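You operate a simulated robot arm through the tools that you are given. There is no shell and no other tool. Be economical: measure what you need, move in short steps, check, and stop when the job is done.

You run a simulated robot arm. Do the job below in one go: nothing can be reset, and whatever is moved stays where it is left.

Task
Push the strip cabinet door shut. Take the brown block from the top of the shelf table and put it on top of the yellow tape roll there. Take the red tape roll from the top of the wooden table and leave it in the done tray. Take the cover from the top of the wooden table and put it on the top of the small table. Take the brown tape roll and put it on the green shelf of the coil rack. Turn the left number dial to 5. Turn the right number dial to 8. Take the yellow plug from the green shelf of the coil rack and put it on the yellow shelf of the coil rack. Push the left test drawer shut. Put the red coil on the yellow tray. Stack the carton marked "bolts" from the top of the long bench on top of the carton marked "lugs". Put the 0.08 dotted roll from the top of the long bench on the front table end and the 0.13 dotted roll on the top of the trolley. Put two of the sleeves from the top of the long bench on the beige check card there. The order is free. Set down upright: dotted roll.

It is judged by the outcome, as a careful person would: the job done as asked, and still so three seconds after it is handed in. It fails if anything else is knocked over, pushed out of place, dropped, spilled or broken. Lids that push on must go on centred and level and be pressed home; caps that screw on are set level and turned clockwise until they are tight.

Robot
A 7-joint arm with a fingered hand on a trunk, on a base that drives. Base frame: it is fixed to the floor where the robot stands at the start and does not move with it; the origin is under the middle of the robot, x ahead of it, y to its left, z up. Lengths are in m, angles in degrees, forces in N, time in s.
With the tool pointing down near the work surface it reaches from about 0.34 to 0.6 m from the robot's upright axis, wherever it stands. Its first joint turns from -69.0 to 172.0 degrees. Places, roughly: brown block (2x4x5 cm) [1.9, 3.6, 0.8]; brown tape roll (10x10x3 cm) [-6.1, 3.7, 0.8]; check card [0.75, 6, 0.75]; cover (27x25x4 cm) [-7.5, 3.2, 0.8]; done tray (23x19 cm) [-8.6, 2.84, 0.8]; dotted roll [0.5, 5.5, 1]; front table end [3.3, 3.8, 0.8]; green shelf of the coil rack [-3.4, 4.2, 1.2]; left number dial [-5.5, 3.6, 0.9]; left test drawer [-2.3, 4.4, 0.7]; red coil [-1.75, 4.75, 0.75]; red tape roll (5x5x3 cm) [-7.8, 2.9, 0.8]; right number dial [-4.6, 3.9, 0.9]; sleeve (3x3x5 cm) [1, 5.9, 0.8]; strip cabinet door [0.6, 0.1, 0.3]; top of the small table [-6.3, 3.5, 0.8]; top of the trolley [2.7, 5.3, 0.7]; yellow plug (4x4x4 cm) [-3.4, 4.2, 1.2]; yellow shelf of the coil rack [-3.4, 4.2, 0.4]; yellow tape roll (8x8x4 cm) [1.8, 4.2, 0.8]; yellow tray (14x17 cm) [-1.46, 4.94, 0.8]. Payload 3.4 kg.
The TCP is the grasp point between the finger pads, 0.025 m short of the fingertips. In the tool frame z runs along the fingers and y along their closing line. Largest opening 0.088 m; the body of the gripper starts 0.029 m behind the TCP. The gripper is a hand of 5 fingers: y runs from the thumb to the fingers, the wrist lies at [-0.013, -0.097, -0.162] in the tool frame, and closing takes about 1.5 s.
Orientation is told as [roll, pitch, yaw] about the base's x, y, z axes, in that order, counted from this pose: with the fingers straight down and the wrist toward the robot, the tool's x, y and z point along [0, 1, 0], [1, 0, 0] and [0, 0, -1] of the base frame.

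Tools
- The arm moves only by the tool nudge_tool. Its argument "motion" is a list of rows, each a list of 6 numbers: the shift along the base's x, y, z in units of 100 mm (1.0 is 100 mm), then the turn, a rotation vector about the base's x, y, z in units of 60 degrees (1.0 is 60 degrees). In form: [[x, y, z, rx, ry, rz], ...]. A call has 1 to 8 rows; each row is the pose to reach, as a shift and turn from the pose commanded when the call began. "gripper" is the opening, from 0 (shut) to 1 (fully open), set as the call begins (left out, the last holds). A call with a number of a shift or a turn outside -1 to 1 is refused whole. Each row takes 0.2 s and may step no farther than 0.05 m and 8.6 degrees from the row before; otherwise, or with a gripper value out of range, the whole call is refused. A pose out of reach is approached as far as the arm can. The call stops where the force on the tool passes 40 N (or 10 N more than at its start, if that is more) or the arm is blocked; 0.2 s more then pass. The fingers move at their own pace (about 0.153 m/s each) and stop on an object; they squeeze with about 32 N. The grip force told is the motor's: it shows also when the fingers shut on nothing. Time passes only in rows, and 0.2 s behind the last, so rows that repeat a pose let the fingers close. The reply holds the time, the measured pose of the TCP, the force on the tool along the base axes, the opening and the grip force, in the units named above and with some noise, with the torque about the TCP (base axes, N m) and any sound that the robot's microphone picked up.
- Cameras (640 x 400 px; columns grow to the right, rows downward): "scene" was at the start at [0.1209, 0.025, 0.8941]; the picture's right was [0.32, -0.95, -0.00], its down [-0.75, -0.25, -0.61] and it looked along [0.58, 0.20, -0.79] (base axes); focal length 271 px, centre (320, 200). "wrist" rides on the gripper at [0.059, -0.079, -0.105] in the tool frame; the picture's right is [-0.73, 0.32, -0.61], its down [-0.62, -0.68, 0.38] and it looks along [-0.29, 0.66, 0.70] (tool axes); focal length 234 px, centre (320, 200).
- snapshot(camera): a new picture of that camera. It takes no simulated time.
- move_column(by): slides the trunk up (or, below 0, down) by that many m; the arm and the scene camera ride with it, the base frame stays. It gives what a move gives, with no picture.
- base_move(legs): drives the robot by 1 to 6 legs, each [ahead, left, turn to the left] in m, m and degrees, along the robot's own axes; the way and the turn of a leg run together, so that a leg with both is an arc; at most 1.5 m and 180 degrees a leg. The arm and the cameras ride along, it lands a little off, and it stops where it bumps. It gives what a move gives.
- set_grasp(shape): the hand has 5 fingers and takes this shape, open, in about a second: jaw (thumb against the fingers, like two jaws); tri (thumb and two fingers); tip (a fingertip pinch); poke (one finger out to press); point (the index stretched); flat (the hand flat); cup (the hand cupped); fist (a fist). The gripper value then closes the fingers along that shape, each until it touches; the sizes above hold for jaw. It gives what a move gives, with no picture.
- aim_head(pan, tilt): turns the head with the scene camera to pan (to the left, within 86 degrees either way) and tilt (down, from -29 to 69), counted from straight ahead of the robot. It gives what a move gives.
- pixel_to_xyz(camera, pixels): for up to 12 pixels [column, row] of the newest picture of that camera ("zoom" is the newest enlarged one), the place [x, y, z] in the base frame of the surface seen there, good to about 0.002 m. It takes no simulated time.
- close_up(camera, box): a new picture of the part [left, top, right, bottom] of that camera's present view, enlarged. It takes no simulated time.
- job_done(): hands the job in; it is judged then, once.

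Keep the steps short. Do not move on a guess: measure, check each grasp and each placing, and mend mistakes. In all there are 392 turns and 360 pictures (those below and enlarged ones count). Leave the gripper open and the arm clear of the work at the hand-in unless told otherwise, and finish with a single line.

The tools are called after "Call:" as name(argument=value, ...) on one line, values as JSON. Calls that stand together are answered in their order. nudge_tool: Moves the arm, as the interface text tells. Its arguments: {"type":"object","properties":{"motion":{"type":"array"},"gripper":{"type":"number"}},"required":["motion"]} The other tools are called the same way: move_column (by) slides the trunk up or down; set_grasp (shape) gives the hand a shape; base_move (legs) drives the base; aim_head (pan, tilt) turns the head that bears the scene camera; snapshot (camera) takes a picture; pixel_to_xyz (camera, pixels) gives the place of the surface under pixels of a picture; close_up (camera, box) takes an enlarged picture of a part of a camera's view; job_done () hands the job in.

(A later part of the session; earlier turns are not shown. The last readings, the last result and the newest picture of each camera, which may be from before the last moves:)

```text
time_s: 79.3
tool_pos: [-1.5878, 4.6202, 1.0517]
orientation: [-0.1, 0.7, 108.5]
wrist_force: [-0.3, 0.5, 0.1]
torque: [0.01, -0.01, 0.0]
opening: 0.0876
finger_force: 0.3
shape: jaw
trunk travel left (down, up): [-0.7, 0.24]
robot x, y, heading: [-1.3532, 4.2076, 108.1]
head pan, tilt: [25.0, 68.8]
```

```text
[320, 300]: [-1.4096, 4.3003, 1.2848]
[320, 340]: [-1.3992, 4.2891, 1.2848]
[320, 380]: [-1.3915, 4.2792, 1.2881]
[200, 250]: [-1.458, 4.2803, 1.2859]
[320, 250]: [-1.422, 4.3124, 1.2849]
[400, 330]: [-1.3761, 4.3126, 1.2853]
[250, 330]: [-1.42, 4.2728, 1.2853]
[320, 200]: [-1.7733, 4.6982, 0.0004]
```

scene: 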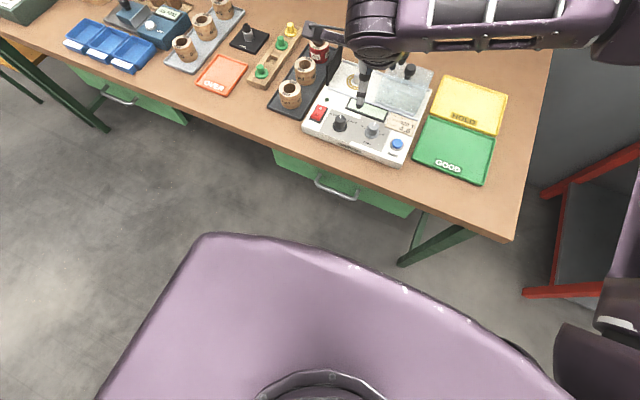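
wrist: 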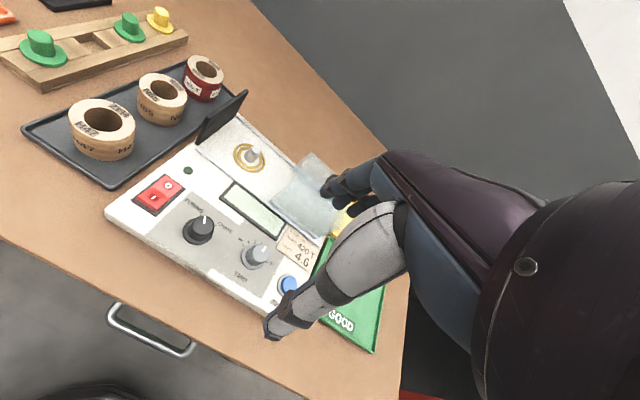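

Floor is visible to 0.19 m under the bench edge, so the base can go in further. Shifting left by 0.41 then ahead in small legs.

Call:
base_move(legs=[[0, 0.413, 0], [0.1, 0, 0], [0.08, 0, 0]])

Call:
snapshot(camera="wrist")

Call:
aim_head(pan=0, tilt=60)

Call:
snapshot(camera="scene")

```text
time_s: 83.3
tool_pos: [-2.0323, 4.6657, 1.0519]
orientation: [-0.2, 0.7, 108.5]
wrist_force: [0.2, -0.2, -0.6]
torque: [0.01, -0.01, 0.0]
opening: 0.088
finger_force: 0.0
shape: jaw
trunk travel left (down, up): [-0.7, 0.24]
robot x, y, heading: [-1.7975, 4.254, 108.0]
head pan, tilt: [25.0, 68.8]
```

```text
331 pictures are left
```

wrist: 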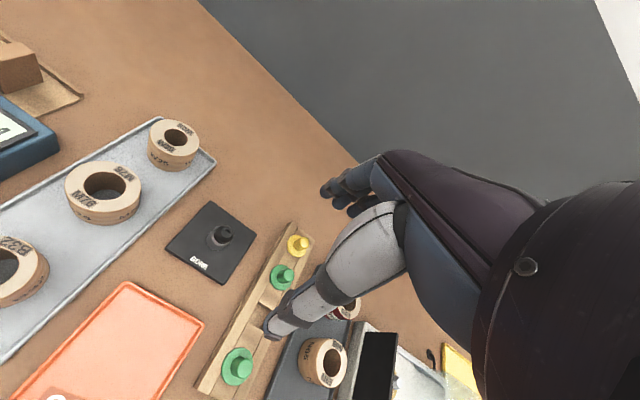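

```text
time_s: 84.2
tool_pos: [-2.0323, 4.6636, 1.0507]
orientation: [-0.3, 0.7, 108.5]
wrist_force: [-0.8, -0.4, -0.4]
torque: [0.02, 0.02, 0.04]
opening: 0.0878
finger_force: 0.1
shape: jaw
trunk travel left (down, up): [-0.7, 0.24]
robot x, y, heading: [-1.7934, 4.2518, 108.2]
head pan, tilt: [0.0, 60.0]
```

```text
330 pictures are left
```

scene: 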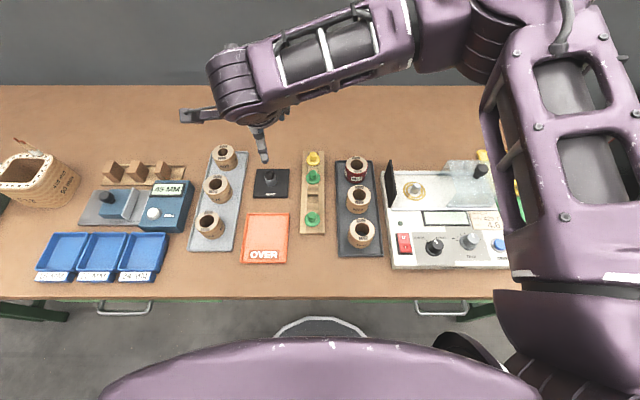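

Call:
close_up(camera="scene", box=[310, 140, 420, 260])

Call:
pixel_to_xyz(camera="zoom", pixels=[[205, 70], [290, 70], [248, 48], [248, 100], [215, 165], [305, 165], [258, 135], [425, 80], [440, 225], [258, 200], [408, 75], [340, 100]])

```text
3.33 times, centred on (365, 200) of scene
```

zoom: 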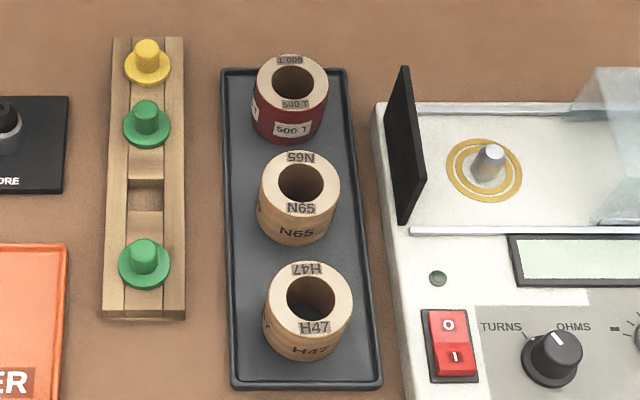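

```text
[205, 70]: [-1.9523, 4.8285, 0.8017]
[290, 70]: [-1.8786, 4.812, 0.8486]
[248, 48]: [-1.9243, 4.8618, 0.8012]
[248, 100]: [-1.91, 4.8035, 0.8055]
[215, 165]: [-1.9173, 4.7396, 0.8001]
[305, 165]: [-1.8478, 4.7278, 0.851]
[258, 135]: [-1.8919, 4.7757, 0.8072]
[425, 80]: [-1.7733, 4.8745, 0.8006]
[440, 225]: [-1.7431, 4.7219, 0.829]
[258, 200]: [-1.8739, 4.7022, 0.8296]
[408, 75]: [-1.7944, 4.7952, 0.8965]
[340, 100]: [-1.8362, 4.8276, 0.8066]
```

Call:
pixel_to_xyz(camera="zoom", pixels=[[260, 85], [325, 87], [292, 57], [292, 107], [263, 185], [337, 185], [300, 153], [300, 212], [395, 150], [408, 215]])

```text
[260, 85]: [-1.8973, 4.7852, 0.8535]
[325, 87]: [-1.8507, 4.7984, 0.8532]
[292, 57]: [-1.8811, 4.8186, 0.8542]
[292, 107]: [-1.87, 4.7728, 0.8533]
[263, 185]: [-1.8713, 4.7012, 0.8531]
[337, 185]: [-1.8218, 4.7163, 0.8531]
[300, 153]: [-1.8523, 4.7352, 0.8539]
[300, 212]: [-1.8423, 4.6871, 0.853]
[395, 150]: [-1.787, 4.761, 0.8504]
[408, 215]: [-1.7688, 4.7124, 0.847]
```

Red coil centre (-1.875,4.794), neighbour gap 4 cm – good enough with the present yaw. Moving above it.

Call:
nudge_tool(motion=[[0.39, 0.32, 0, 0, 0, 0], [0.785, 0.645, 0, 0, 0, 0]], gripper=1)

Call:
nudge_tool(motion=[[0.39, 0.32, 0, 0, 0, 0], [0.785, 0.645, 0, 0, 0, 0]])

Call:
move_column(by=-0.13)

Call:
snapshot(camera="wrist")

Call:
snapshot(camera="scene")

```text
refused: row 1 steps farther than a row can; nothing moved
```

```text
refused: row 1 steps farther than a row can; nothing moved
```

```text
time_s: 85.8
tool_pos: [-2.0323, 4.6635, 0.9215]
orientation: [-0.1, 0.6, 108.5]
wrist_force: [-0.7, 0.2, 0.2]
torque: [-0.01, 0.0, 0.02]
opening: 0.088
finger_force: 0.1
shape: jaw
trunk travel left (down, up): [-0.57, 0.37]
robot x, y, heading: [-1.7933, 4.2489, 108.1]
head pan, tilt: [0.0, 60.0]
```

```text
328 pictures are left
```

wrist: 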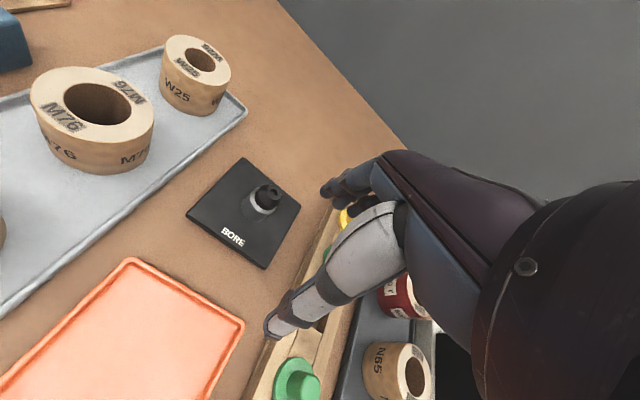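

```text
327 pictures are left
```

scene: 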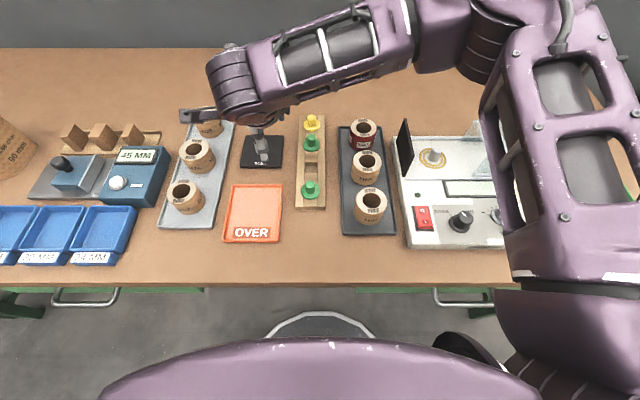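

Rows must be ≤0.05 m; redoing in smaller rows (fingertips at 0.896, above the coils' 0.853).

Call:
nudge_tool(motion=[[0.26, 0.215, 0, 0, 0, 0], [0.52, 0.43, 0, 0, 0, 0], [0.78, 0.65, 0, 0, 0, 0]], gripper=1)

Call:
nudge_tool(motion=[[0.26, 0.215, 0, 0, 0, 0], [0.52, 0.43, 0, 0, 0, 0], [0.79, 0.65, 0, 0, 0, 0]])

Call:
snapshot(camera="wrist")

Call:
snapshot(camera="scene")

```text
time_s: 86.5
tool_pos: [-1.9535, 4.7305, 0.9207]
orientation: [-0.2, 0.5, 108.6]
wrist_force: [0.3, 0.1, 0.5]
torque: [-0.02, -0.01, 0.02]
opening: 0.0876
finger_force: 0.1
shape: jaw
trunk travel left (down, up): [-0.57, 0.37]
robot x, y, heading: [-1.7979, 4.251, 108.0]
head pan, tilt: [0.0, 60.0]
```

```text
time_s: 87.3
tool_pos: [-1.8744, 4.7945, 0.9215]
orientation: [-0.2, 0.7, 108.7]
wrist_force: [0.2, -0.4, -0.6]
torque: [-0.03, -0.03, -0.02]
opening: 0.0878
finger_force: 0.0
shape: jaw
trunk travel left (down, up): [-0.57, 0.37]
robot x, y, heading: [-1.7942, 4.2475, 107.9]
head pan, tilt: [0.0, 60.0]
```

```text
326 pictures are left
```

wrist: 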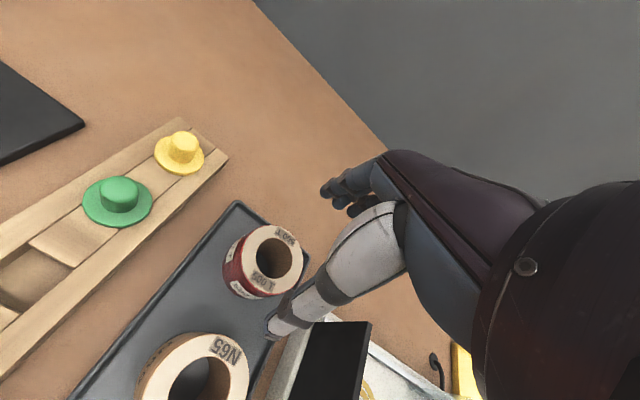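

```text
325 pictures are left
```

scene: 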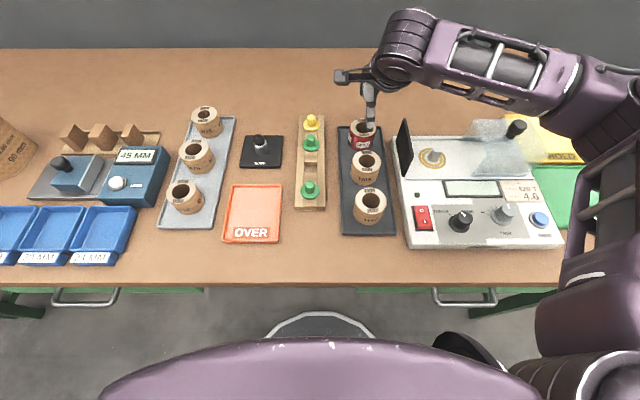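

The hand is centred over the coil (wrist view 275,258 is where it should be). Descending 0.085 and closing.

Call:
move_column(by=-0.085)

Call:
nudge_tool(motion=[[0, 0, 0, 0, 0, 0], [0, 0, 0, 0, 0, 0], [0, 0, 0, 0, 0, 0], [0, 0, 0, 0, 0, 0], [0, 0, 0, 0, 0, 0]], gripper=0)

Call:
move_column(by=0.13)

Call:
snapshot(camera="wrist")

```text
time_s: 88.6
tool_pos: [-1.8753, 4.7941, 0.8368]
orientation: [-0.3, 0.7, 108.5]
wrist_force: [0.4, -0.3, 1.5]
torque: [0.05, -0.01, 0.02]
opening: 0.0878
finger_force: 0.0
shape: jaw
trunk travel left (down, up): [-0.485, 0.455]
robot x, y, heading: [-1.7952, 4.2506, 108.0]
head pan, tilt: [0.0, 60.0]
```

```text
time_s: 89.8
tool_pos: [-1.8761, 4.7947, 0.8373]
orientation: [-0.2, 0.7, 108.5]
wrist_force: [-4.1, 9.8, 9.3]
torque: [0.35, 0.06, 0.05]
opening: 0.0532
finger_force: 32.3
shape: jaw
trunk travel left (down, up): [-0.485, 0.455]
robot x, y, heading: [-1.797, 4.2489, 108.0]
head pan, tilt: [0.0, 60.0]
```

```text
time_s: 91.3
tool_pos: [-1.8743, 4.7944, 0.9666]
orientation: [-0.2, 0.7, 108.5]
wrist_force: [-0.1, 0.9, -0.9]
torque: [-0.02, 0.04, -0.03]
opening: 0.05
finger_force: 32.4
shape: jaw
trunk travel left (down, up): [-0.615, 0.325]
robot x, y, heading: [-1.7968, 4.2494, 107.8]
head pan, tilt: [0.0, 60.0]
```

```text
324 pictures are left
```

wrist: 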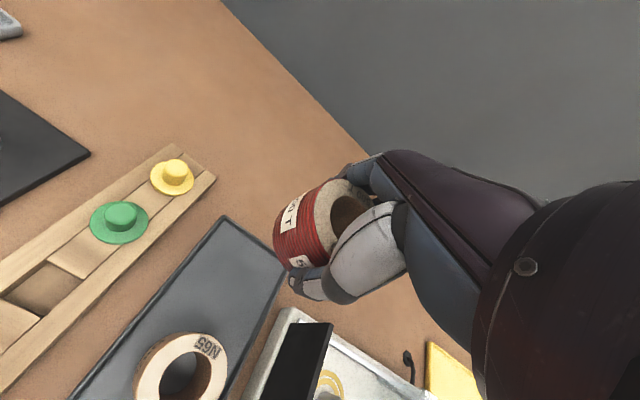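

Coil held (opening 0.05). Raising a bit more and sliding the base 0.45 m right, over the yellow tray.

Call:
move_column(by=0.08)

Call:
base_move(legs=[[0, -0.45, 0]])

Call:
snapshot(camera="wrist")

Call:
snapshot(camera="scene")

```text
time_s: 92.5
tool_pos: [-1.875, 4.7943, 1.0459]
orientation: [-0.2, 0.7, 108.5]
wrist_force: [-0.2, -1.3, -2.1]
torque: [-0.01, 0.0, -0.01]
opening: 0.0496
finger_force: 32.1
shape: jaw
trunk travel left (down, up): [-0.695, 0.245]
robot x, y, heading: [-1.7982, 4.2508, 107.9]
head pan, tilt: [0.0, 60.0]
```

```text
time_s: 95.2
tool_pos: [-1.4473, 4.933, 1.0476]
orientation: [-0.2, 0.7, 108.3]
wrist_force: [-0.2, 0.2, -1.9]
torque: [0.02, -0.02, -0.01]
opening: 0.0499
finger_force: 32.2
shape: jaw
trunk travel left (down, up): [-0.695, 0.245]
robot x, y, heading: [-1.3701, 4.3898, 107.8]
head pan, tilt: [0.0, 60.0]
```

```text
323 pictures are left
```

wrist: 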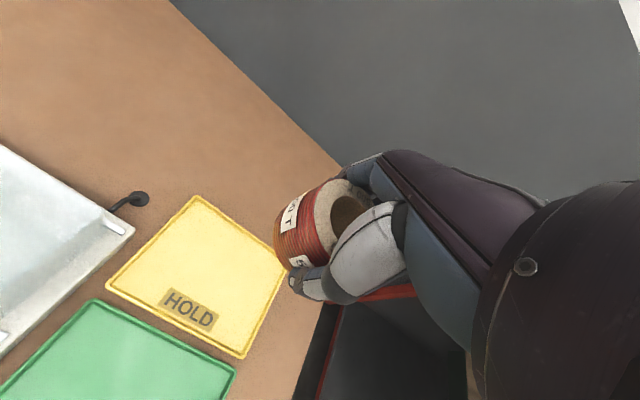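

```text
322 pictures are left
```

scene: 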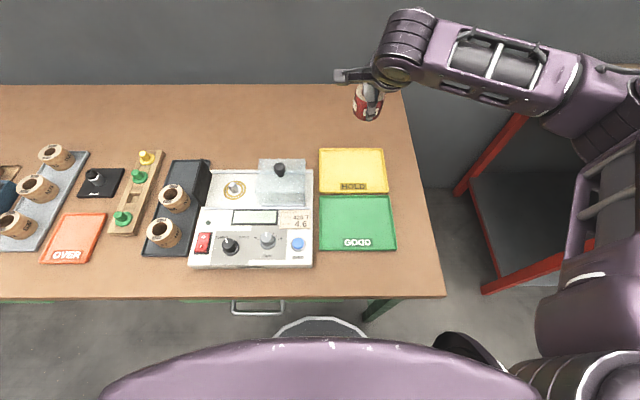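

Call:
pixel_to_xyz(camera="scene", pixels=[[320, 152], [384, 152], [322, 191], [386, 190], [353, 168]])

Call:
pixel_to_xyz(camera="wrist", pixels=[[195, 200], [282, 266], [242, 354], [110, 288], [200, 270]])

```text
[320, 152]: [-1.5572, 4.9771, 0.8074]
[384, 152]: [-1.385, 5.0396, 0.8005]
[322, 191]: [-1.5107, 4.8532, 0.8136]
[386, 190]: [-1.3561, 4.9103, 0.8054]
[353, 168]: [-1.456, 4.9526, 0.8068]
```

```text
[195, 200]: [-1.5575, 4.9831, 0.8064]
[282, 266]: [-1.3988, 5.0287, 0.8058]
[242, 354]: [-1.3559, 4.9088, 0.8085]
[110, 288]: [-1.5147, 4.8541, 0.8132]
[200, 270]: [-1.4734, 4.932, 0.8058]
```

Over the tray centre. Lowering to about 4 mm above, then easing down to contact.

Call:
move_column(by=-0.202)

Call:
nudge_tool(motion=[[0, 0, -0.02, 0, 0, 0], [0, 0, -0.04, 0, 0, 0]])

Call:
snapshot(camera="wrist")

```text
time_s: 97.4
tool_pos: [-1.4478, 4.932, 0.8452]
orientation: [-0.3, 0.6, 108.3]
wrist_force: [-0.8, 0.2, -2.2]
torque: [-0.04, -0.01, -0.01]
opening: 0.0497
finger_force: 31.6
shape: jaw
trunk travel left (down, up): [-0.493, 0.447]
robot x, y, heading: [-1.3695, 4.3872, 107.8]
head pan, tilt: [0.0, 60.0]
```

```text
time_s: 98.0
tool_pos: [-1.4486, 4.9317, 0.8406]
orientation: [-0.2, 0.8, 108.3]
wrist_force: [0.2, -0.3, -1.8]
torque: [-0.05, -0.04, 0.03]
opening: 0.05
finger_force: 31.6
shape: jaw
trunk travel left (down, up): [-0.493, 0.447]
robot x, y, heading: [-1.3718, 4.3868, 107.6]
head pan, tilt: [0.0, 60.0]
```

```text
321 pictures are left
```

wrist: 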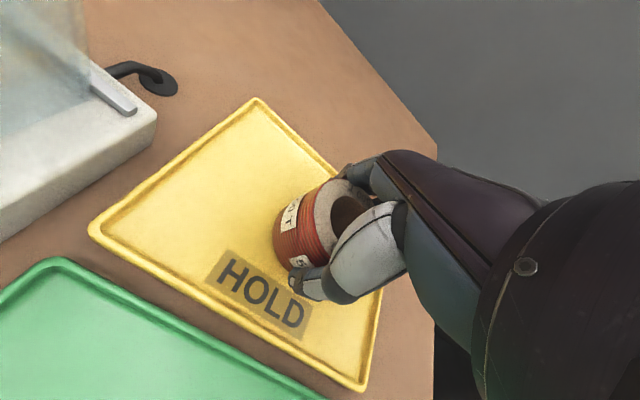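

Call:
nudge_tool(motion=[[0, 0, -0.02, 0, 0, 0], [0, 0, -0.04, 0, 0, 0], [0, 0, -0.06, 0, 0, 0]])

```text
time_s: 98.8
tool_pos: [-1.4481, 4.9316, 0.8364]
orientation: [-0.2, 0.4, 108.3]
wrist_force: [-1.7, 1.6, 9.9]
torque: [-0.15, -0.11, 0.0]
opening: 0.0497
finger_force: 32.1
shape: jaw
trunk travel left (down, up): [-0.493, 0.447]
robot x, y, heading: [-1.3705, 4.3879, 108.0]
head pan, tilt: [0.0, 60.0]
```

Touching the tray (+10 N up). Releasing, then raising.

Call:
nudge_tool(motion=[[0, 0, 0.01, 0, 0, 0], [0, 0, 0.01, 0, 0, 0], [0, 0, 0.01, 0, 0, 0], [0, 0, 0.01, 0, 0, 0]], gripper=1)

Call:
move_column(by=0.2)

Call:
snapshot(camera="wrist")

```text
time_s: 99.8
tool_pos: [-1.4482, 4.9319, 0.8345]
orientation: [-0.2, 0.7, 108.3]
wrist_force: [-0.6, 0.3, -0.1]
torque: [0.0, 0.02, 0.0]
opening: 0.0878
finger_force: 0.0
shape: jaw
trunk travel left (down, up): [-0.493, 0.447]
robot x, y, heading: [-1.3715, 4.3878, 107.9]
head pan, tilt: [0.0, 60.0]
```

```text
time_s: 102.0
tool_pos: [-1.4475, 4.931, 1.0365]
orientation: [-0.3, 0.7, 108.3]
wrist_force: [0.2, 0.4, 0.8]
torque: [0.0, -0.02, 0.02]
opening: 0.0877
finger_force: 0.0
shape: jaw
trunk travel left (down, up): [-0.693, 0.247]
robot x, y, heading: [-1.3686, 4.391, 107.8]
head pan, tilt: [0.0, 60.0]
```

```text
320 pictures are left
```

wrist: 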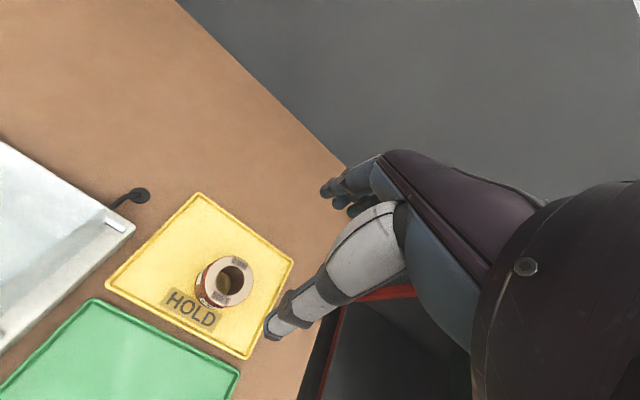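

Red coil stands on the yellow tray. Backing off and going left to the coil rack.

Call:
base_move(legs=[[-0.55, 0, 0], [0, 1.0, 0], [0, 0.9, 0]])

Call:
aim_head(pan=15, tilt=25)

Call:
snapshot(camera="scene")

```text
time_s: 114.2
tool_pos: [-3.0908, 3.8307, 1.0359]
orientation: [-0.4, 0.7, 108.3]
wrist_force: [-0.5, 0.4, -0.5]
torque: [-0.02, -0.01, 0.02]
opening: 0.0873
finger_force: 0.1
shape: jaw
trunk travel left (down, up): [-0.693, 0.247]
robot x, y, heading: [-3.0147, 3.2912, 107.9]
head pan, tilt: [0.0, 60.0]
```

```text
time_s: 115.3
tool_pos: [-3.0907, 3.8302, 1.0344]
orientation: [-0.2, 0.8, 108.3]
wrist_force: [0.7, 0.0, 0.4]
torque: [-0.02, 0.0, 0.01]
opening: 0.0877
finger_force: 0.2
shape: jaw
trunk travel left (down, up): [-0.693, 0.247]
robot x, y, heading: [-3.0142, 3.2885, 107.8]
head pan, tilt: [15.0, 25.0]
```

```text
319 pictures are left
```

scene: 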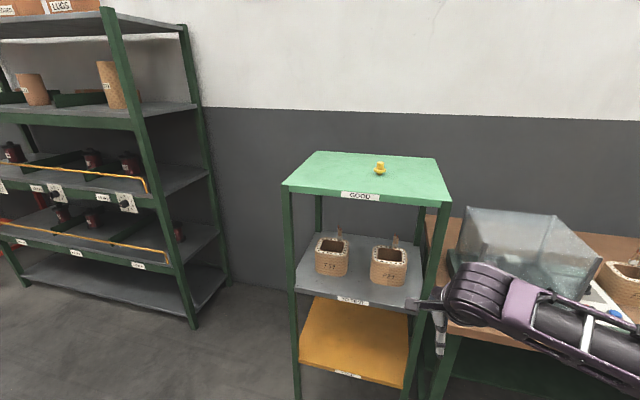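

The green shelf is the rack's top, carrying the yellow plug at (380,168); the yellow shelf is the lowest. Measuring.

Call:
pixel_to_xyz(camera="scene", pixels=[[283, 184], [451, 200], [437, 160], [316, 152], [380, 163], [380, 174], [300, 362], [402, 387], [300, 298], [407, 312], [410, 300], [330, 340]])

Call:
close_up(camera="scene", box=[270, 140, 470, 400])

```text
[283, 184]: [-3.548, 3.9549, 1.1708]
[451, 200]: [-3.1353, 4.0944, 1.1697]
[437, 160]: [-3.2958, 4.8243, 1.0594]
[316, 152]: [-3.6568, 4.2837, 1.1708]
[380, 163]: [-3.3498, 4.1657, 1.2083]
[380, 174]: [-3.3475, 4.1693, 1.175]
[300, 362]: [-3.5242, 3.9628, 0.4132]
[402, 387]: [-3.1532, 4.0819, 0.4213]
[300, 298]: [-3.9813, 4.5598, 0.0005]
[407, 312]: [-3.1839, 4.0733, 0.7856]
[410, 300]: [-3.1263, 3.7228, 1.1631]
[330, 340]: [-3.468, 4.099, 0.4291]
```

```text
1.54 times, centred on (370, 270) of scene
```

zoom: 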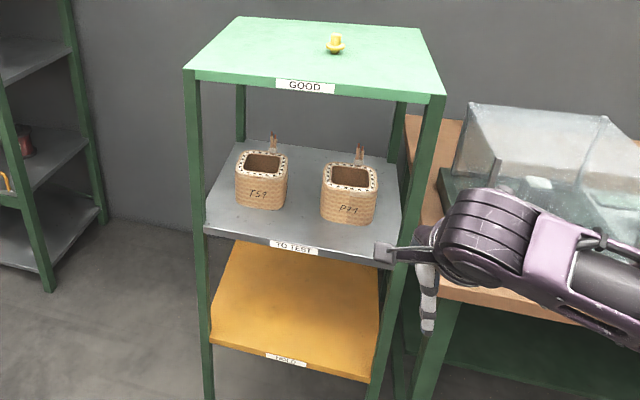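

Rack top z 1.171, plug at (-3.348,4.169). Raising the hand above the rack, retracting it a bit, and driving up to the front.

Call:
move_column(by=0.235)

Call:
nudge_tool(motion=[[0.155, -0.475, 0, 0, 0, 0], [0.31, -0.95, 0, 0, 0, 0]])

Call:
base_move(legs=[[0, 0.135, 0.8], [0.45, 0, 0]])

Call:
snapshot(camera="wrist")

Call:
aim_head(pan=15, tilt=50)

Call:
snapshot(camera="scene")

```text
time_s: 117.7
tool_pos: [-3.0902, 3.8307, 1.2699]
orientation: [-0.3, 0.8, 108.3]
wrist_force: [0.3, -0.4, -0.3]
torque: [0.01, 0.0, 0.01]
opening: 0.0877
finger_force: 0.1
shape: jaw
trunk travel left (down, up): [-0.928, 0.012]
robot x, y, heading: [-3.0119, 3.2883, 107.9]
head pan, tilt: [15.0, 25.0]
```

```text
time_s: 118.3
tool_pos: [-3.0585, 3.7331, 1.272]
orientation: [-0.3, 0.6, 108.3]
wrist_force: [0.7, -0.6, 0.7]
torque: [0.01, 0.01, -0.05]
opening: 0.0879
finger_force: 0.1
shape: jaw
trunk travel left (down, up): [-0.928, 0.012]
robot x, y, heading: [-3.0162, 3.2852, 108.0]
head pan, tilt: [15.0, 25.0]
```

```text
time_s: 122.0
tool_pos: [-3.3382, 4.1193, 1.272]
orientation: [-0.2, 0.6, 109.2]
wrist_force: [-0.4, -0.1, 0.2]
torque: [0.0, 0.0, -0.01]
opening: 0.0877
finger_force: 0.0
shape: jaw
trunk travel left (down, up): [-0.928, 0.012]
robot x, y, heading: [-3.2835, 3.6759, 108.4]
head pan, tilt: [15.0, 25.0]
```

```text
317 pictures are left
```

wrist: 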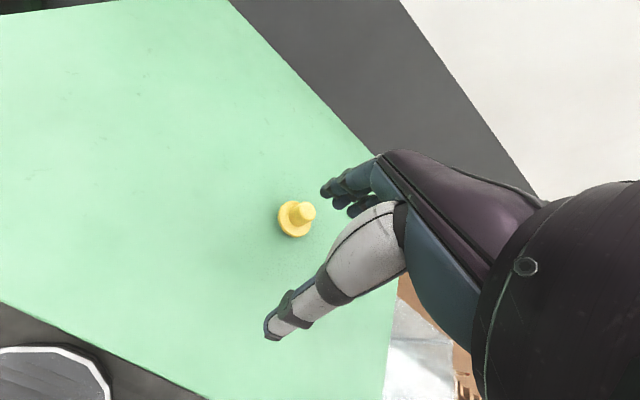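

```text
time_s: 122.8
tool_pos: [-3.3393, 4.1189, 1.2708]
orientation: [-0.3, 0.7, 109.1]
wrist_force: [-0.2, -0.4, 0.1]
torque: [0.0, -0.05, -0.01]
opening: 0.0878
finger_force: 0.0
shape: jaw
trunk travel left (down, up): [-0.928, 0.012]
robot x, y, heading: [-3.2872, 3.6735, 108.4]
head pan, tilt: [15.0, 50.0]
```

```text
316 pictures are left
```

scene: 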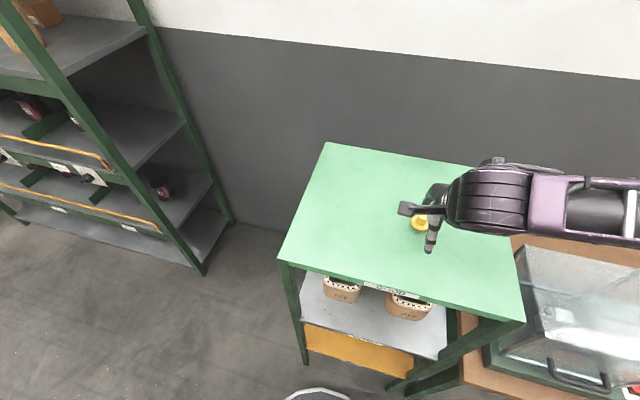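

Call:
close_up(camera="wrist", box=[250, 180, 350, 260])

Call:
pixel_to_xyz(camera="zoom", pixels=[[290, 165], [355, 235], [355, 195], [375, 205], [180, 280], [290, 370], [420, 290], [405, 190], [345, 160], [240, 300]])

```text
5.00 times, centred on (300, 220) of wrist
```

zoom: 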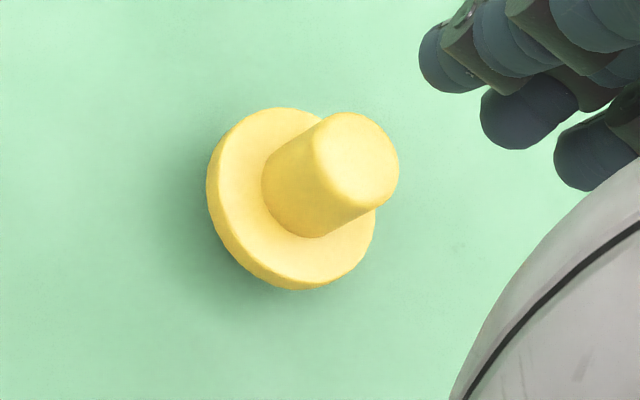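

```text
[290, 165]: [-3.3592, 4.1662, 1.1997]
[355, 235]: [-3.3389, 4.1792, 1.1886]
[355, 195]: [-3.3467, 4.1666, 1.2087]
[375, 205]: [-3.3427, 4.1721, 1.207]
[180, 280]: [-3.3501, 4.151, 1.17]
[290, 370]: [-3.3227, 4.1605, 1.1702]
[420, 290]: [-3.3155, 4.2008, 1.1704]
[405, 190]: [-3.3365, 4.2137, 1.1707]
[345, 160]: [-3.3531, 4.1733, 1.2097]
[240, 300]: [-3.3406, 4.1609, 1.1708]
```

Knob centre (-3.348,4.170), top 1.21, flange top ~1.187. Moving over and down so the tips sit just above the flange.

Call:
nudge_tool(motion=[[-0.045, 0.255, 0, 0, 0, 0], [-0.09, 0.51, 0, 0, 0, 0], [-0.09, 0.51, -0.3, 0, 0, 0], [-0.09, 0.51, -0.57, 0, 0, 0]], gripper=1)

Call:
snapshot(camera="wrist")

```text
time_s: 123.8
tool_pos: [-3.3478, 4.1697, 1.2141]
orientation: [-0.3, 0.7, 109.1]
wrist_force: [-0.9, 0.3, -0.5]
torque: [-0.03, -0.02, 0.0]
opening: 0.0875
finger_force: 0.1
shape: jaw
trunk travel left (down, up): [-0.928, 0.012]
robot x, y, heading: [-3.2852, 3.6744, 108.6]
head pan, tilt: [15.0, 50.0]
```

```text
314 pictures are left
```

wrist: 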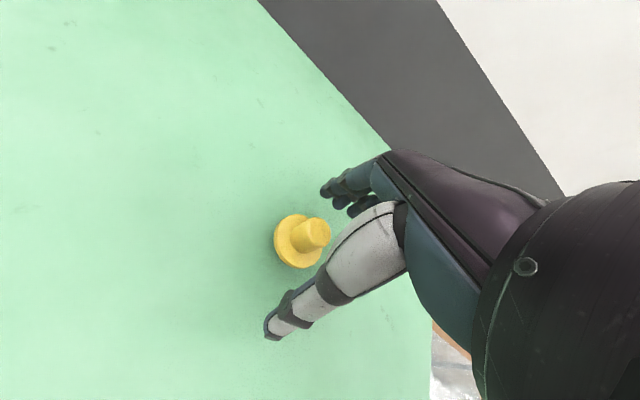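

Call:
nudge_tool(motion=[[0, 0, 0, 0, 0, 0], [0, 0, 0, 0, 0, 0], [0, 0, 0, 0, 0, 0], [0, 0, 0, 0, 0, 0], [0, 0, 0, 0, 0, 0], [0, 0, 0, 0, 0, 0]], gripper=0)

Call:
nudge_tool(motion=[[0, 0, 0.3, 0, 0, 0], [0, 0, 0.5, 0, 0, 0]])

Call:
snapshot(camera="wrist")

```text
time_s: 125.2
tool_pos: [-3.3464, 4.17, 1.215]
orientation: [-0.2, 0.7, 109.2]
wrist_force: [0.2, -0.2, 2.6]
torque: [0.01, 0.03, 0.02]
opening: 0.0087
finger_force: 32.1
shape: jaw
trunk travel left (down, up): [-0.928, 0.012]
robot x, y, heading: [-3.2881, 3.6741, 108.6]
head pan, tilt: [15.0, 50.0]
```

```text
time_s: 125.8
tool_pos: [-3.347, 4.1702, 1.2644]
orientation: [-0.3, 0.7, 109.1]
wrist_force: [-0.5, 0.2, 0.3]
torque: [0.04, 0.01, 0.0]
opening: 0.009
finger_force: 32.1
shape: jaw
trunk travel left (down, up): [-0.928, 0.012]
robot x, y, heading: [-3.2851, 3.6729, 108.8]
head pan, tilt: [15.0, 50.0]
```

```text
313 pictures are left
```

wrist: 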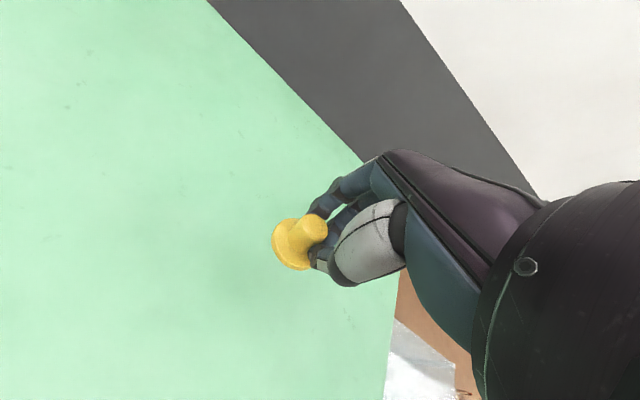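

Plug held by its knob. Backing out 0.45 m, then lowering toward the yellow shelf.

Call:
base_move(legs=[[-0.45, 0, 0]])

Call:
move_column(by=-0.4)

Call:
move_column(by=-0.355)

Call:
aim_head(pan=5, tilt=35)

Call:
snapshot(camera="scene")

Call:
snapshot(camera="wrist")

```text
time_s: 128.6
tool_pos: [-3.2036, 3.7444, 1.2643]
orientation: [-0.1, 0.7, 109.1]
wrist_force: [0.4, 0.0, -0.7]
torque: [-0.03, 0.0, -0.01]
opening: 0.0089
finger_force: 32.0
shape: jaw
trunk travel left (down, up): [-0.928, 0.012]
robot x, y, heading: [-3.1468, 3.2466, 108.6]
head pan, tilt: [15.0, 50.0]
```

```text
time_s: 132.4
tool_pos: [-3.202, 3.744, 0.8631]
orientation: [-0.1, 0.6, 109.1]
wrist_force: [0.6, -0.3, -1.1]
torque: [0.02, -0.04, 0.0]
opening: 0.0088
finger_force: 31.8
shape: jaw
trunk travel left (down, up): [-0.528, 0.412]
robot x, y, heading: [-3.1423, 3.2487, 108.5]
head pan, tilt: [15.0, 50.0]
```

```text
time_s: 135.8
tool_pos: [-3.2035, 3.7436, 0.5095]
orientation: [-0.1, 0.7, 109.1]
wrist_force: [-0.1, 0.0, 0.4]
torque: [0.0, 0.0, 0.0]
opening: 0.0086
finger_force: 31.8
shape: jaw
trunk travel left (down, up): [-0.173, 0.767]
robot x, y, heading: [-3.1445, 3.2485, 108.6]
head pan, tilt: [15.0, 50.0]
```

```text
time_s: 136.6
tool_pos: [-3.2015, 3.7453, 0.5098]
orientation: [-0.2, 0.8, 109.1]
wrist_force: [-1.2, -0.3, 0.2]
torque: [0.0, -0.07, 0.02]
opening: 0.0087
finger_force: 32.0
shape: jaw
trunk travel left (down, up): [-0.173, 0.767]
robot x, y, heading: [-3.1424, 3.2441, 108.4]
head pan, tilt: [5.0, 35.0]
```

```text
312 pictures are left
```

scene: 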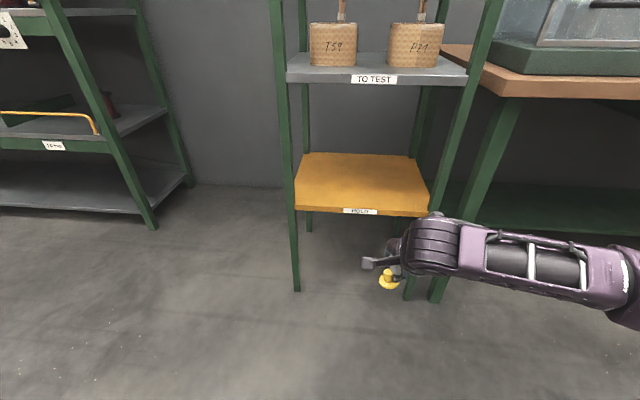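

```text
311 pictures are left
```

wrist: 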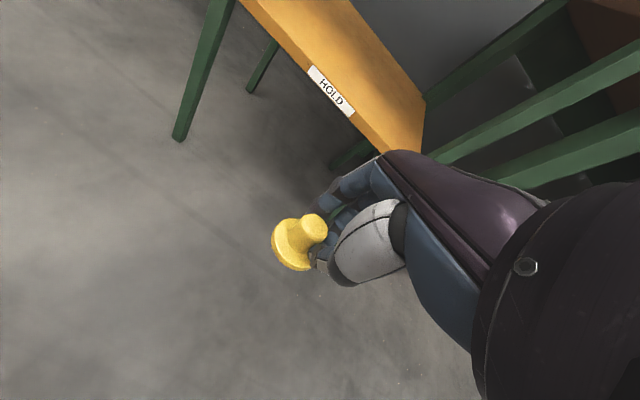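

Call:
pixel_to_xyz(camera="scene", pixels=[[440, 225], [470, 225], [520, 232], [600, 245], [372, 210], [340, 190], [297, 205], [428, 216], [440, 212], [285, 75], [330, 80], [425, 190]])

```text
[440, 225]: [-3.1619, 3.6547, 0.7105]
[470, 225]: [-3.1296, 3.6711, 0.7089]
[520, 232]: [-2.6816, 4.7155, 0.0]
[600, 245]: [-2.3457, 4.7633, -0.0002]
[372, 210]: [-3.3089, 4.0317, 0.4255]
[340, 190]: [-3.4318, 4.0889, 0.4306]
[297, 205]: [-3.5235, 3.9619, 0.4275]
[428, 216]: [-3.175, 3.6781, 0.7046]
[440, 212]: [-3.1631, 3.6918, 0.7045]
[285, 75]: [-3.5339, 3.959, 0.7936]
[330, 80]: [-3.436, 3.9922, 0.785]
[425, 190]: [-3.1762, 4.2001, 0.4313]
```

Clearances look fine (wrist top 0.705 under the grey shelf 0.785). Driving in 0.41 m with the plug above the yellow shelf.

Call:
base_move(legs=[[0.3, 0, 0], [0.11, 0, 0]])

Call:
snapshot(camera="scene")

Call:
snapshot(camera="wrist")

```text
time_s: 139.5
tool_pos: [-3.3305, 4.1161, 0.5066]
orientation: [-0.6, 1.3, 109.6]
wrist_force: [0.2, 0.1, -0.5]
torque: [0.0, 0.03, 0.01]
opening: 0.0088
finger_force: 32.5
shape: jaw
trunk travel left (down, up): [-0.173, 0.767]
robot x, y, heading: [-3.2712, 3.6258, 108.1]
head pan, tilt: [5.0, 35.0]
stopped in leg 2: the robot was blocked; the commanded pose is now the measured one
```

```text
310 pictures are left
```

scene: 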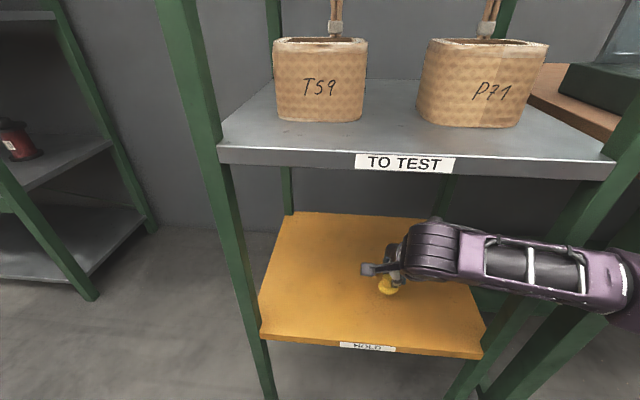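

```text
309 pictures are left
```

wrist: 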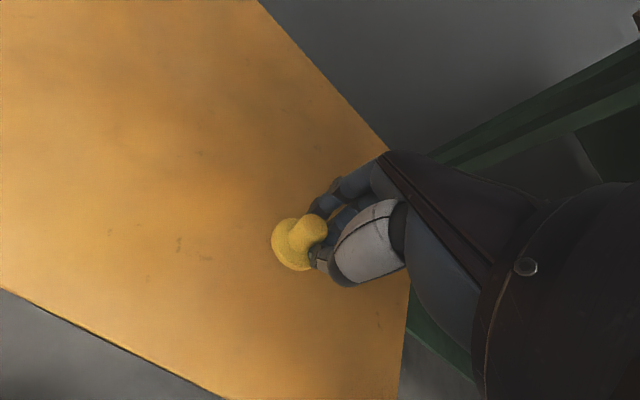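

Something (forearm on the right post) lightly blocked at depth 8 cm; that is deep enough. Easing back 2 cm, then checking the rack hasn't shifted.

Call:
base_move(legs=[[-0.02, 0, 0]])

Call:
snapshot(camera="scene")

Call:
pixel_to_xyz(camera="scene", pixels=[[222, 150], [612, 168], [390, 295], [262, 335], [480, 350], [330, 320]])

```text
time_s: 140.3
tool_pos: [-3.3258, 4.1028, 0.5013]
orientation: [-0.4, 2.0, 109.6]
wrist_force: [-0.8, -0.4, -0.2]
torque: [-0.02, 0.01, 0.01]
opening: 0.0088
finger_force: 31.9
shape: jaw
trunk travel left (down, up): [-0.173, 0.767]
robot x, y, heading: [-3.2608, 3.6082, 108.5]
head pan, tilt: [5.0, 35.0]
```

```text
308 pictures are left
```

scene: 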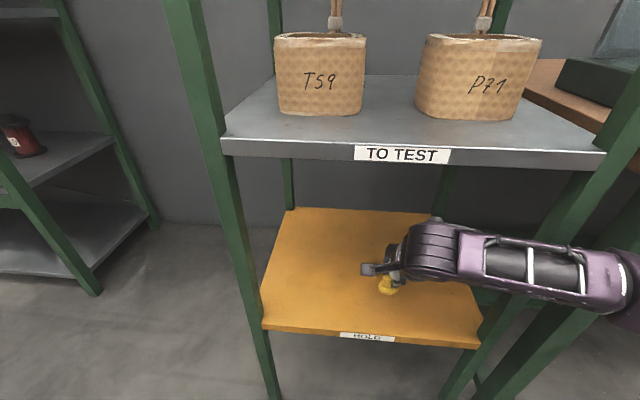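

```text
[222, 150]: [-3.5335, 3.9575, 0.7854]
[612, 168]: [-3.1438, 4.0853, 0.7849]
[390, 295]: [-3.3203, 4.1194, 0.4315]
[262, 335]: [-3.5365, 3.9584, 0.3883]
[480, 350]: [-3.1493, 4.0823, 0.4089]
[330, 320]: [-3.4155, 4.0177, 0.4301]
```

Rack unmoved. Lowering the plug 27 mm to touch.

Call:
nudge_tool(motion=[[0, 0, -0.1, 0, 0, 0], [0, 0, -0.2, 0, 0, 0], [0, 0, -0.24, 0, 0, 0], [0, 0, -0.27, 0, 0, 0]])

Call:
snapshot(camera="wrist")

```text
time_s: 141.3
tool_pos: [-3.326, 4.1029, 0.4751]
orientation: [-0.5, 2.0, 109.5]
wrist_force: [0.3, -0.3, 0.1]
torque: [-0.02, 0.01, 0.02]
opening: 0.0083
finger_force: 31.7
shape: jaw
trunk travel left (down, up): [-0.173, 0.767]
robot x, y, heading: [-3.2665, 3.6111, 108.6]
head pan, tilt: [5.0, 35.0]
```

```text
307 pictures are left
```

wrist: 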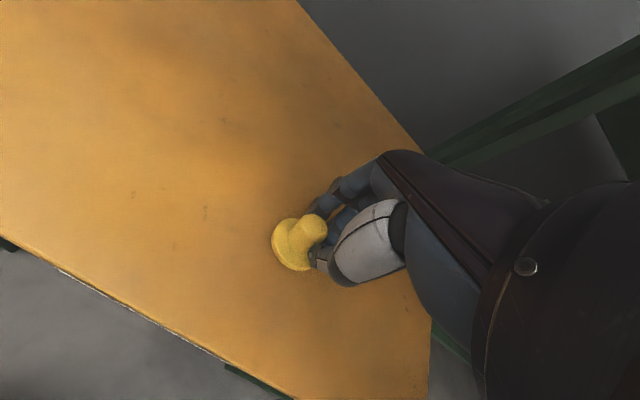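

Call:
nudge_tool(motion=[[0, 0, -0.02, 0, 0, 0], [0, 0, -0.04, 0, 0, 0], [0, 0, -0.06, 0, 0, 0]])

```text
time_s: 142.1
tool_pos: [-3.326, 4.1024, 0.4742]
orientation: [-0.4, 1.3, 109.5]
wrist_force: [5.2, 4.7, 27.4]
torque: [0.27, -0.04, -0.06]
opening: 0.0095
finger_force: 32.2
shape: jaw
trunk travel left (down, up): [-0.173, 0.767]
robot x, y, heading: [-3.2665, 3.6125, 108.8]
head pan, tilt: [5.0, 35.0]
```

Contact (27 N). Releasing, then raising a little and backing out.

Call:
nudge_tool(motion=[[0, 0, 0.04, 0, 0, 0], [0, 0, 0.04, 0, 0, 0], [0, 0, 0.04, 0, 0, 0], [0, 0, 0.04, 0, 0, 0], [0, 0, 0.04, 0, 0, 0]], gripper=1)

Call:
nudge_tool(motion=[[0, 0, 0.2, 0, 0, 0], [0, 0, 0.4, 0, 0, 0], [0, 0, 0.45, 0, 0, 0]])

Call:
snapshot(camera="wrist")

```text
time_s: 143.3
tool_pos: [-3.3247, 4.1022, 0.4719]
orientation: [-0.4, 1.9, 109.6]
wrist_force: [-1.0, 0.3, -0.3]
torque: [0.03, -0.02, 0.04]
opening: 0.0875
finger_force: 0.1
shape: jaw
trunk travel left (down, up): [-0.173, 0.767]
robot x, y, heading: [-3.2659, 3.6106, 108.6]
head pan, tilt: [5.0, 35.0]
```

```text
time_s: 144.1
tool_pos: [-3.3264, 4.1028, 0.5178]
orientation: [-0.5, 1.9, 109.6]
wrist_force: [-0.2, -0.5, -0.7]
torque: [-0.02, 0.01, 0.0]
opening: 0.0876
finger_force: 0.1
shape: jaw
trunk travel left (down, up): [-0.173, 0.767]
robot x, y, heading: [-3.2674, 3.6104, 108.3]
head pan, tilt: [5.0, 35.0]
```

```text
306 pictures are left
```

wrist: 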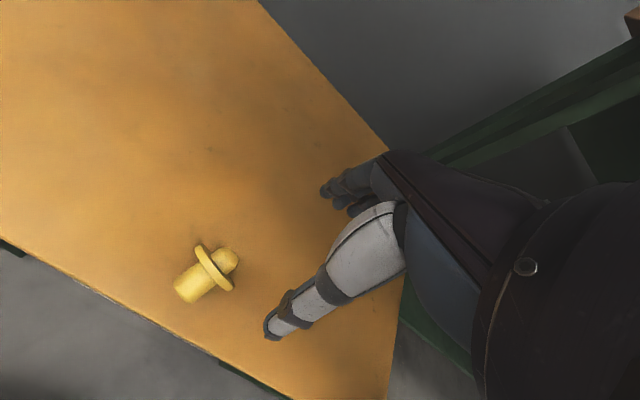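

The plug has tipped onto its side. Looking closer.

Call:
close_up(camera="wrist", box=[150, 210, 290, 330])

Call:
pixel_to_xyz(camera="zoom", pixels=[[140, 355], [225, 320], [280, 240], [300, 210], [350, 205], [395, 190], [200, 270], [260, 340], [365, 330]])

```text
3.33 times, centred on (220, 270) of wrist
```

zoom: 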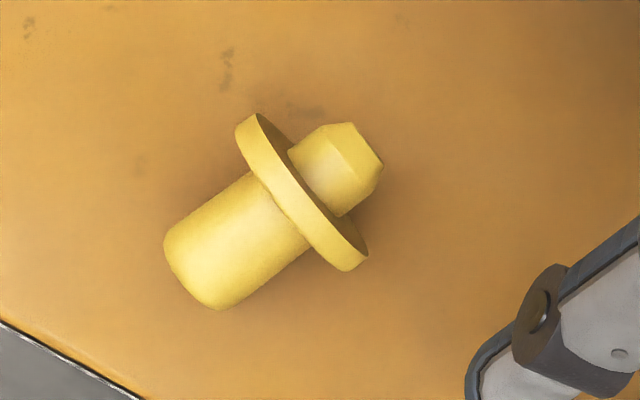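

```text
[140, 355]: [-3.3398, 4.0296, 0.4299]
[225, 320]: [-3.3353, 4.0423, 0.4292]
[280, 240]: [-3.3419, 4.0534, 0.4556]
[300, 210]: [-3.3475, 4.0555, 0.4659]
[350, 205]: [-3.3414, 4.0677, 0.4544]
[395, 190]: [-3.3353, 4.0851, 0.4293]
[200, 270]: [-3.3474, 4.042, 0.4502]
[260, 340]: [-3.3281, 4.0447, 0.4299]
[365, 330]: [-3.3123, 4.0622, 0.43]
```

It lies stable on the yellow shelf (upright isn't asked for it); I leave it rather than risk it. Backing out, raising, and heading to the dials at the tall rack.

Call:
base_move(legs=[[-0.5, 0, 0]])

Call:
move_column(by=0.4)

Call:
aim_head(pan=45, tilt=20)

Call:
snapshot(camera="scene")

```text
time_s: 147.1
tool_pos: [-3.1645, 3.6243, 0.5173]
orientation: [-0.5, 1.8, 109.5]
wrist_force: [0.1, 0.4, 0.5]
torque: [0.02, 0.03, -0.03]
opening: 0.0875
finger_force: 0.1
shape: jaw
trunk travel left (down, up): [-0.173, 0.767]
robot x, y, heading: [-3.1088, 3.1338, 108.3]
head pan, tilt: [5.0, 35.0]
```

```text
time_s: 150.9
tool_pos: [-3.1641, 3.6233, 0.9173]
orientation: [-0.5, 1.9, 109.4]
wrist_force: [-0.2, 0.3, -0.2]
torque: [-0.03, 0.0, 0.04]
opening: 0.0876
finger_force: 0.0
shape: jaw
trunk travel left (down, up): [-0.573, 0.367]
robot x, y, heading: [-3.1103, 3.1338, 108.1]
head pan, tilt: [5.0, 35.0]
```

```text
time_s: 152.0
tool_pos: [-3.1642, 3.622, 0.918]
orientation: [-0.5, 1.8, 109.4]
wrist_force: [0.4, -0.4, -0.7]
torque: [-0.05, 0.0, -0.01]
opening: 0.0877
finger_force: 0.1
shape: jaw
trunk travel left (down, up): [-0.573, 0.367]
robot x, y, heading: [-3.1048, 3.1331, 108.1]
head pan, tilt: [45.0, 20.0]
```

```text
304 pictures are left
```

scene: 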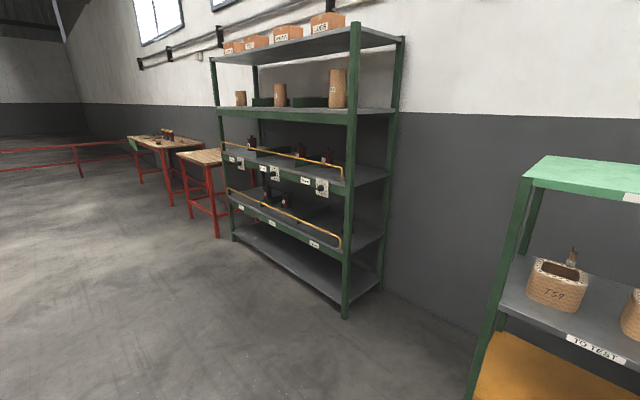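

Three dials show at (240,158), (273,172), (320,187). Measuring the rack front.

Call:
pixel_to_xyz(camera="scene", pixels=[[345, 312], [240, 160], [273, 174], [320, 187], [232, 238], [218, 235], [340, 180], [205, 160]])

Call:
close_up(camera="scene", box=[200, 130, 360, 250])

```text
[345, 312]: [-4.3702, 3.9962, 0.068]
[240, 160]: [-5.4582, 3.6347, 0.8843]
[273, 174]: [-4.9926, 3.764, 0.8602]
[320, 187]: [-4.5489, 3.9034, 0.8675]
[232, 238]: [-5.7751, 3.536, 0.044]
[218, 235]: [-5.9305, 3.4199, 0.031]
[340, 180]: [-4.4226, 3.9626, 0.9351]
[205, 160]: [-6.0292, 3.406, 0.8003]
```

```text
3.33 times, centred on (280, 190) of scene
```

zoom: 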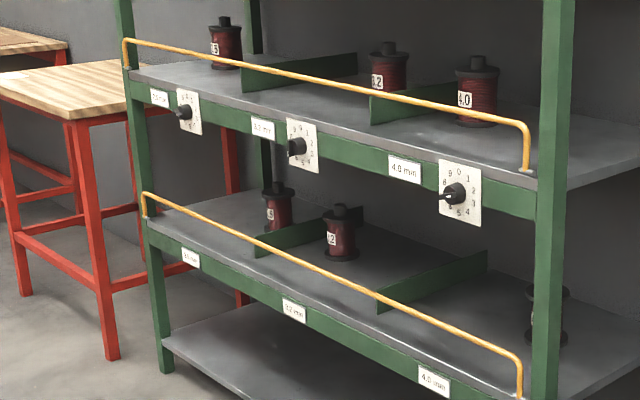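

Call:
base_move(legs=[[0, 1.14, 0], [0.4, 0, 0]])

Call:
aim_head(pan=0, tilt=30)

Call:
snapshot(camera="scene")

```text
time_s: 159.9
tool_pos: [-4.367, 3.6512, 0.919]
orientation: [-0.4, 1.9, 109.2]
wrist_force: [-0.9, 0.8, 0.5]
torque: [0.01, -0.03, 0.02]
opening: 0.0876
finger_force: 0.1
shape: jaw
trunk travel left (down, up): [-0.573, 0.367]
robot x, y, heading: [-4.3106, 3.1584, 107.9]
head pan, tilt: [45.0, 20.0]
```

```text
time_s: 161.0
tool_pos: [-4.367, 3.652, 0.9191]
orientation: [-0.5, 1.9, 109.1]
wrist_force: [0.3, -0.1, 0.2]
torque: [0.02, -0.04, -0.01]
opening: 0.0874
finger_force: 0.1
shape: jaw
trunk travel left (down, up): [-0.573, 0.367]
robot x, y, heading: [-4.3113, 3.1603, 108.0]
head pan, tilt: [0.0, 30.0]
```

```text
302 pictures are left
```

scene: 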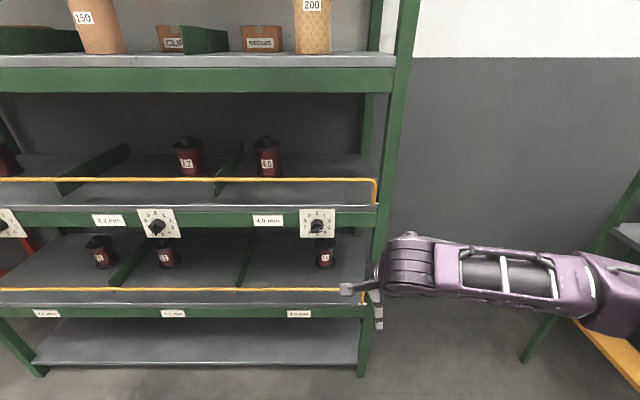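

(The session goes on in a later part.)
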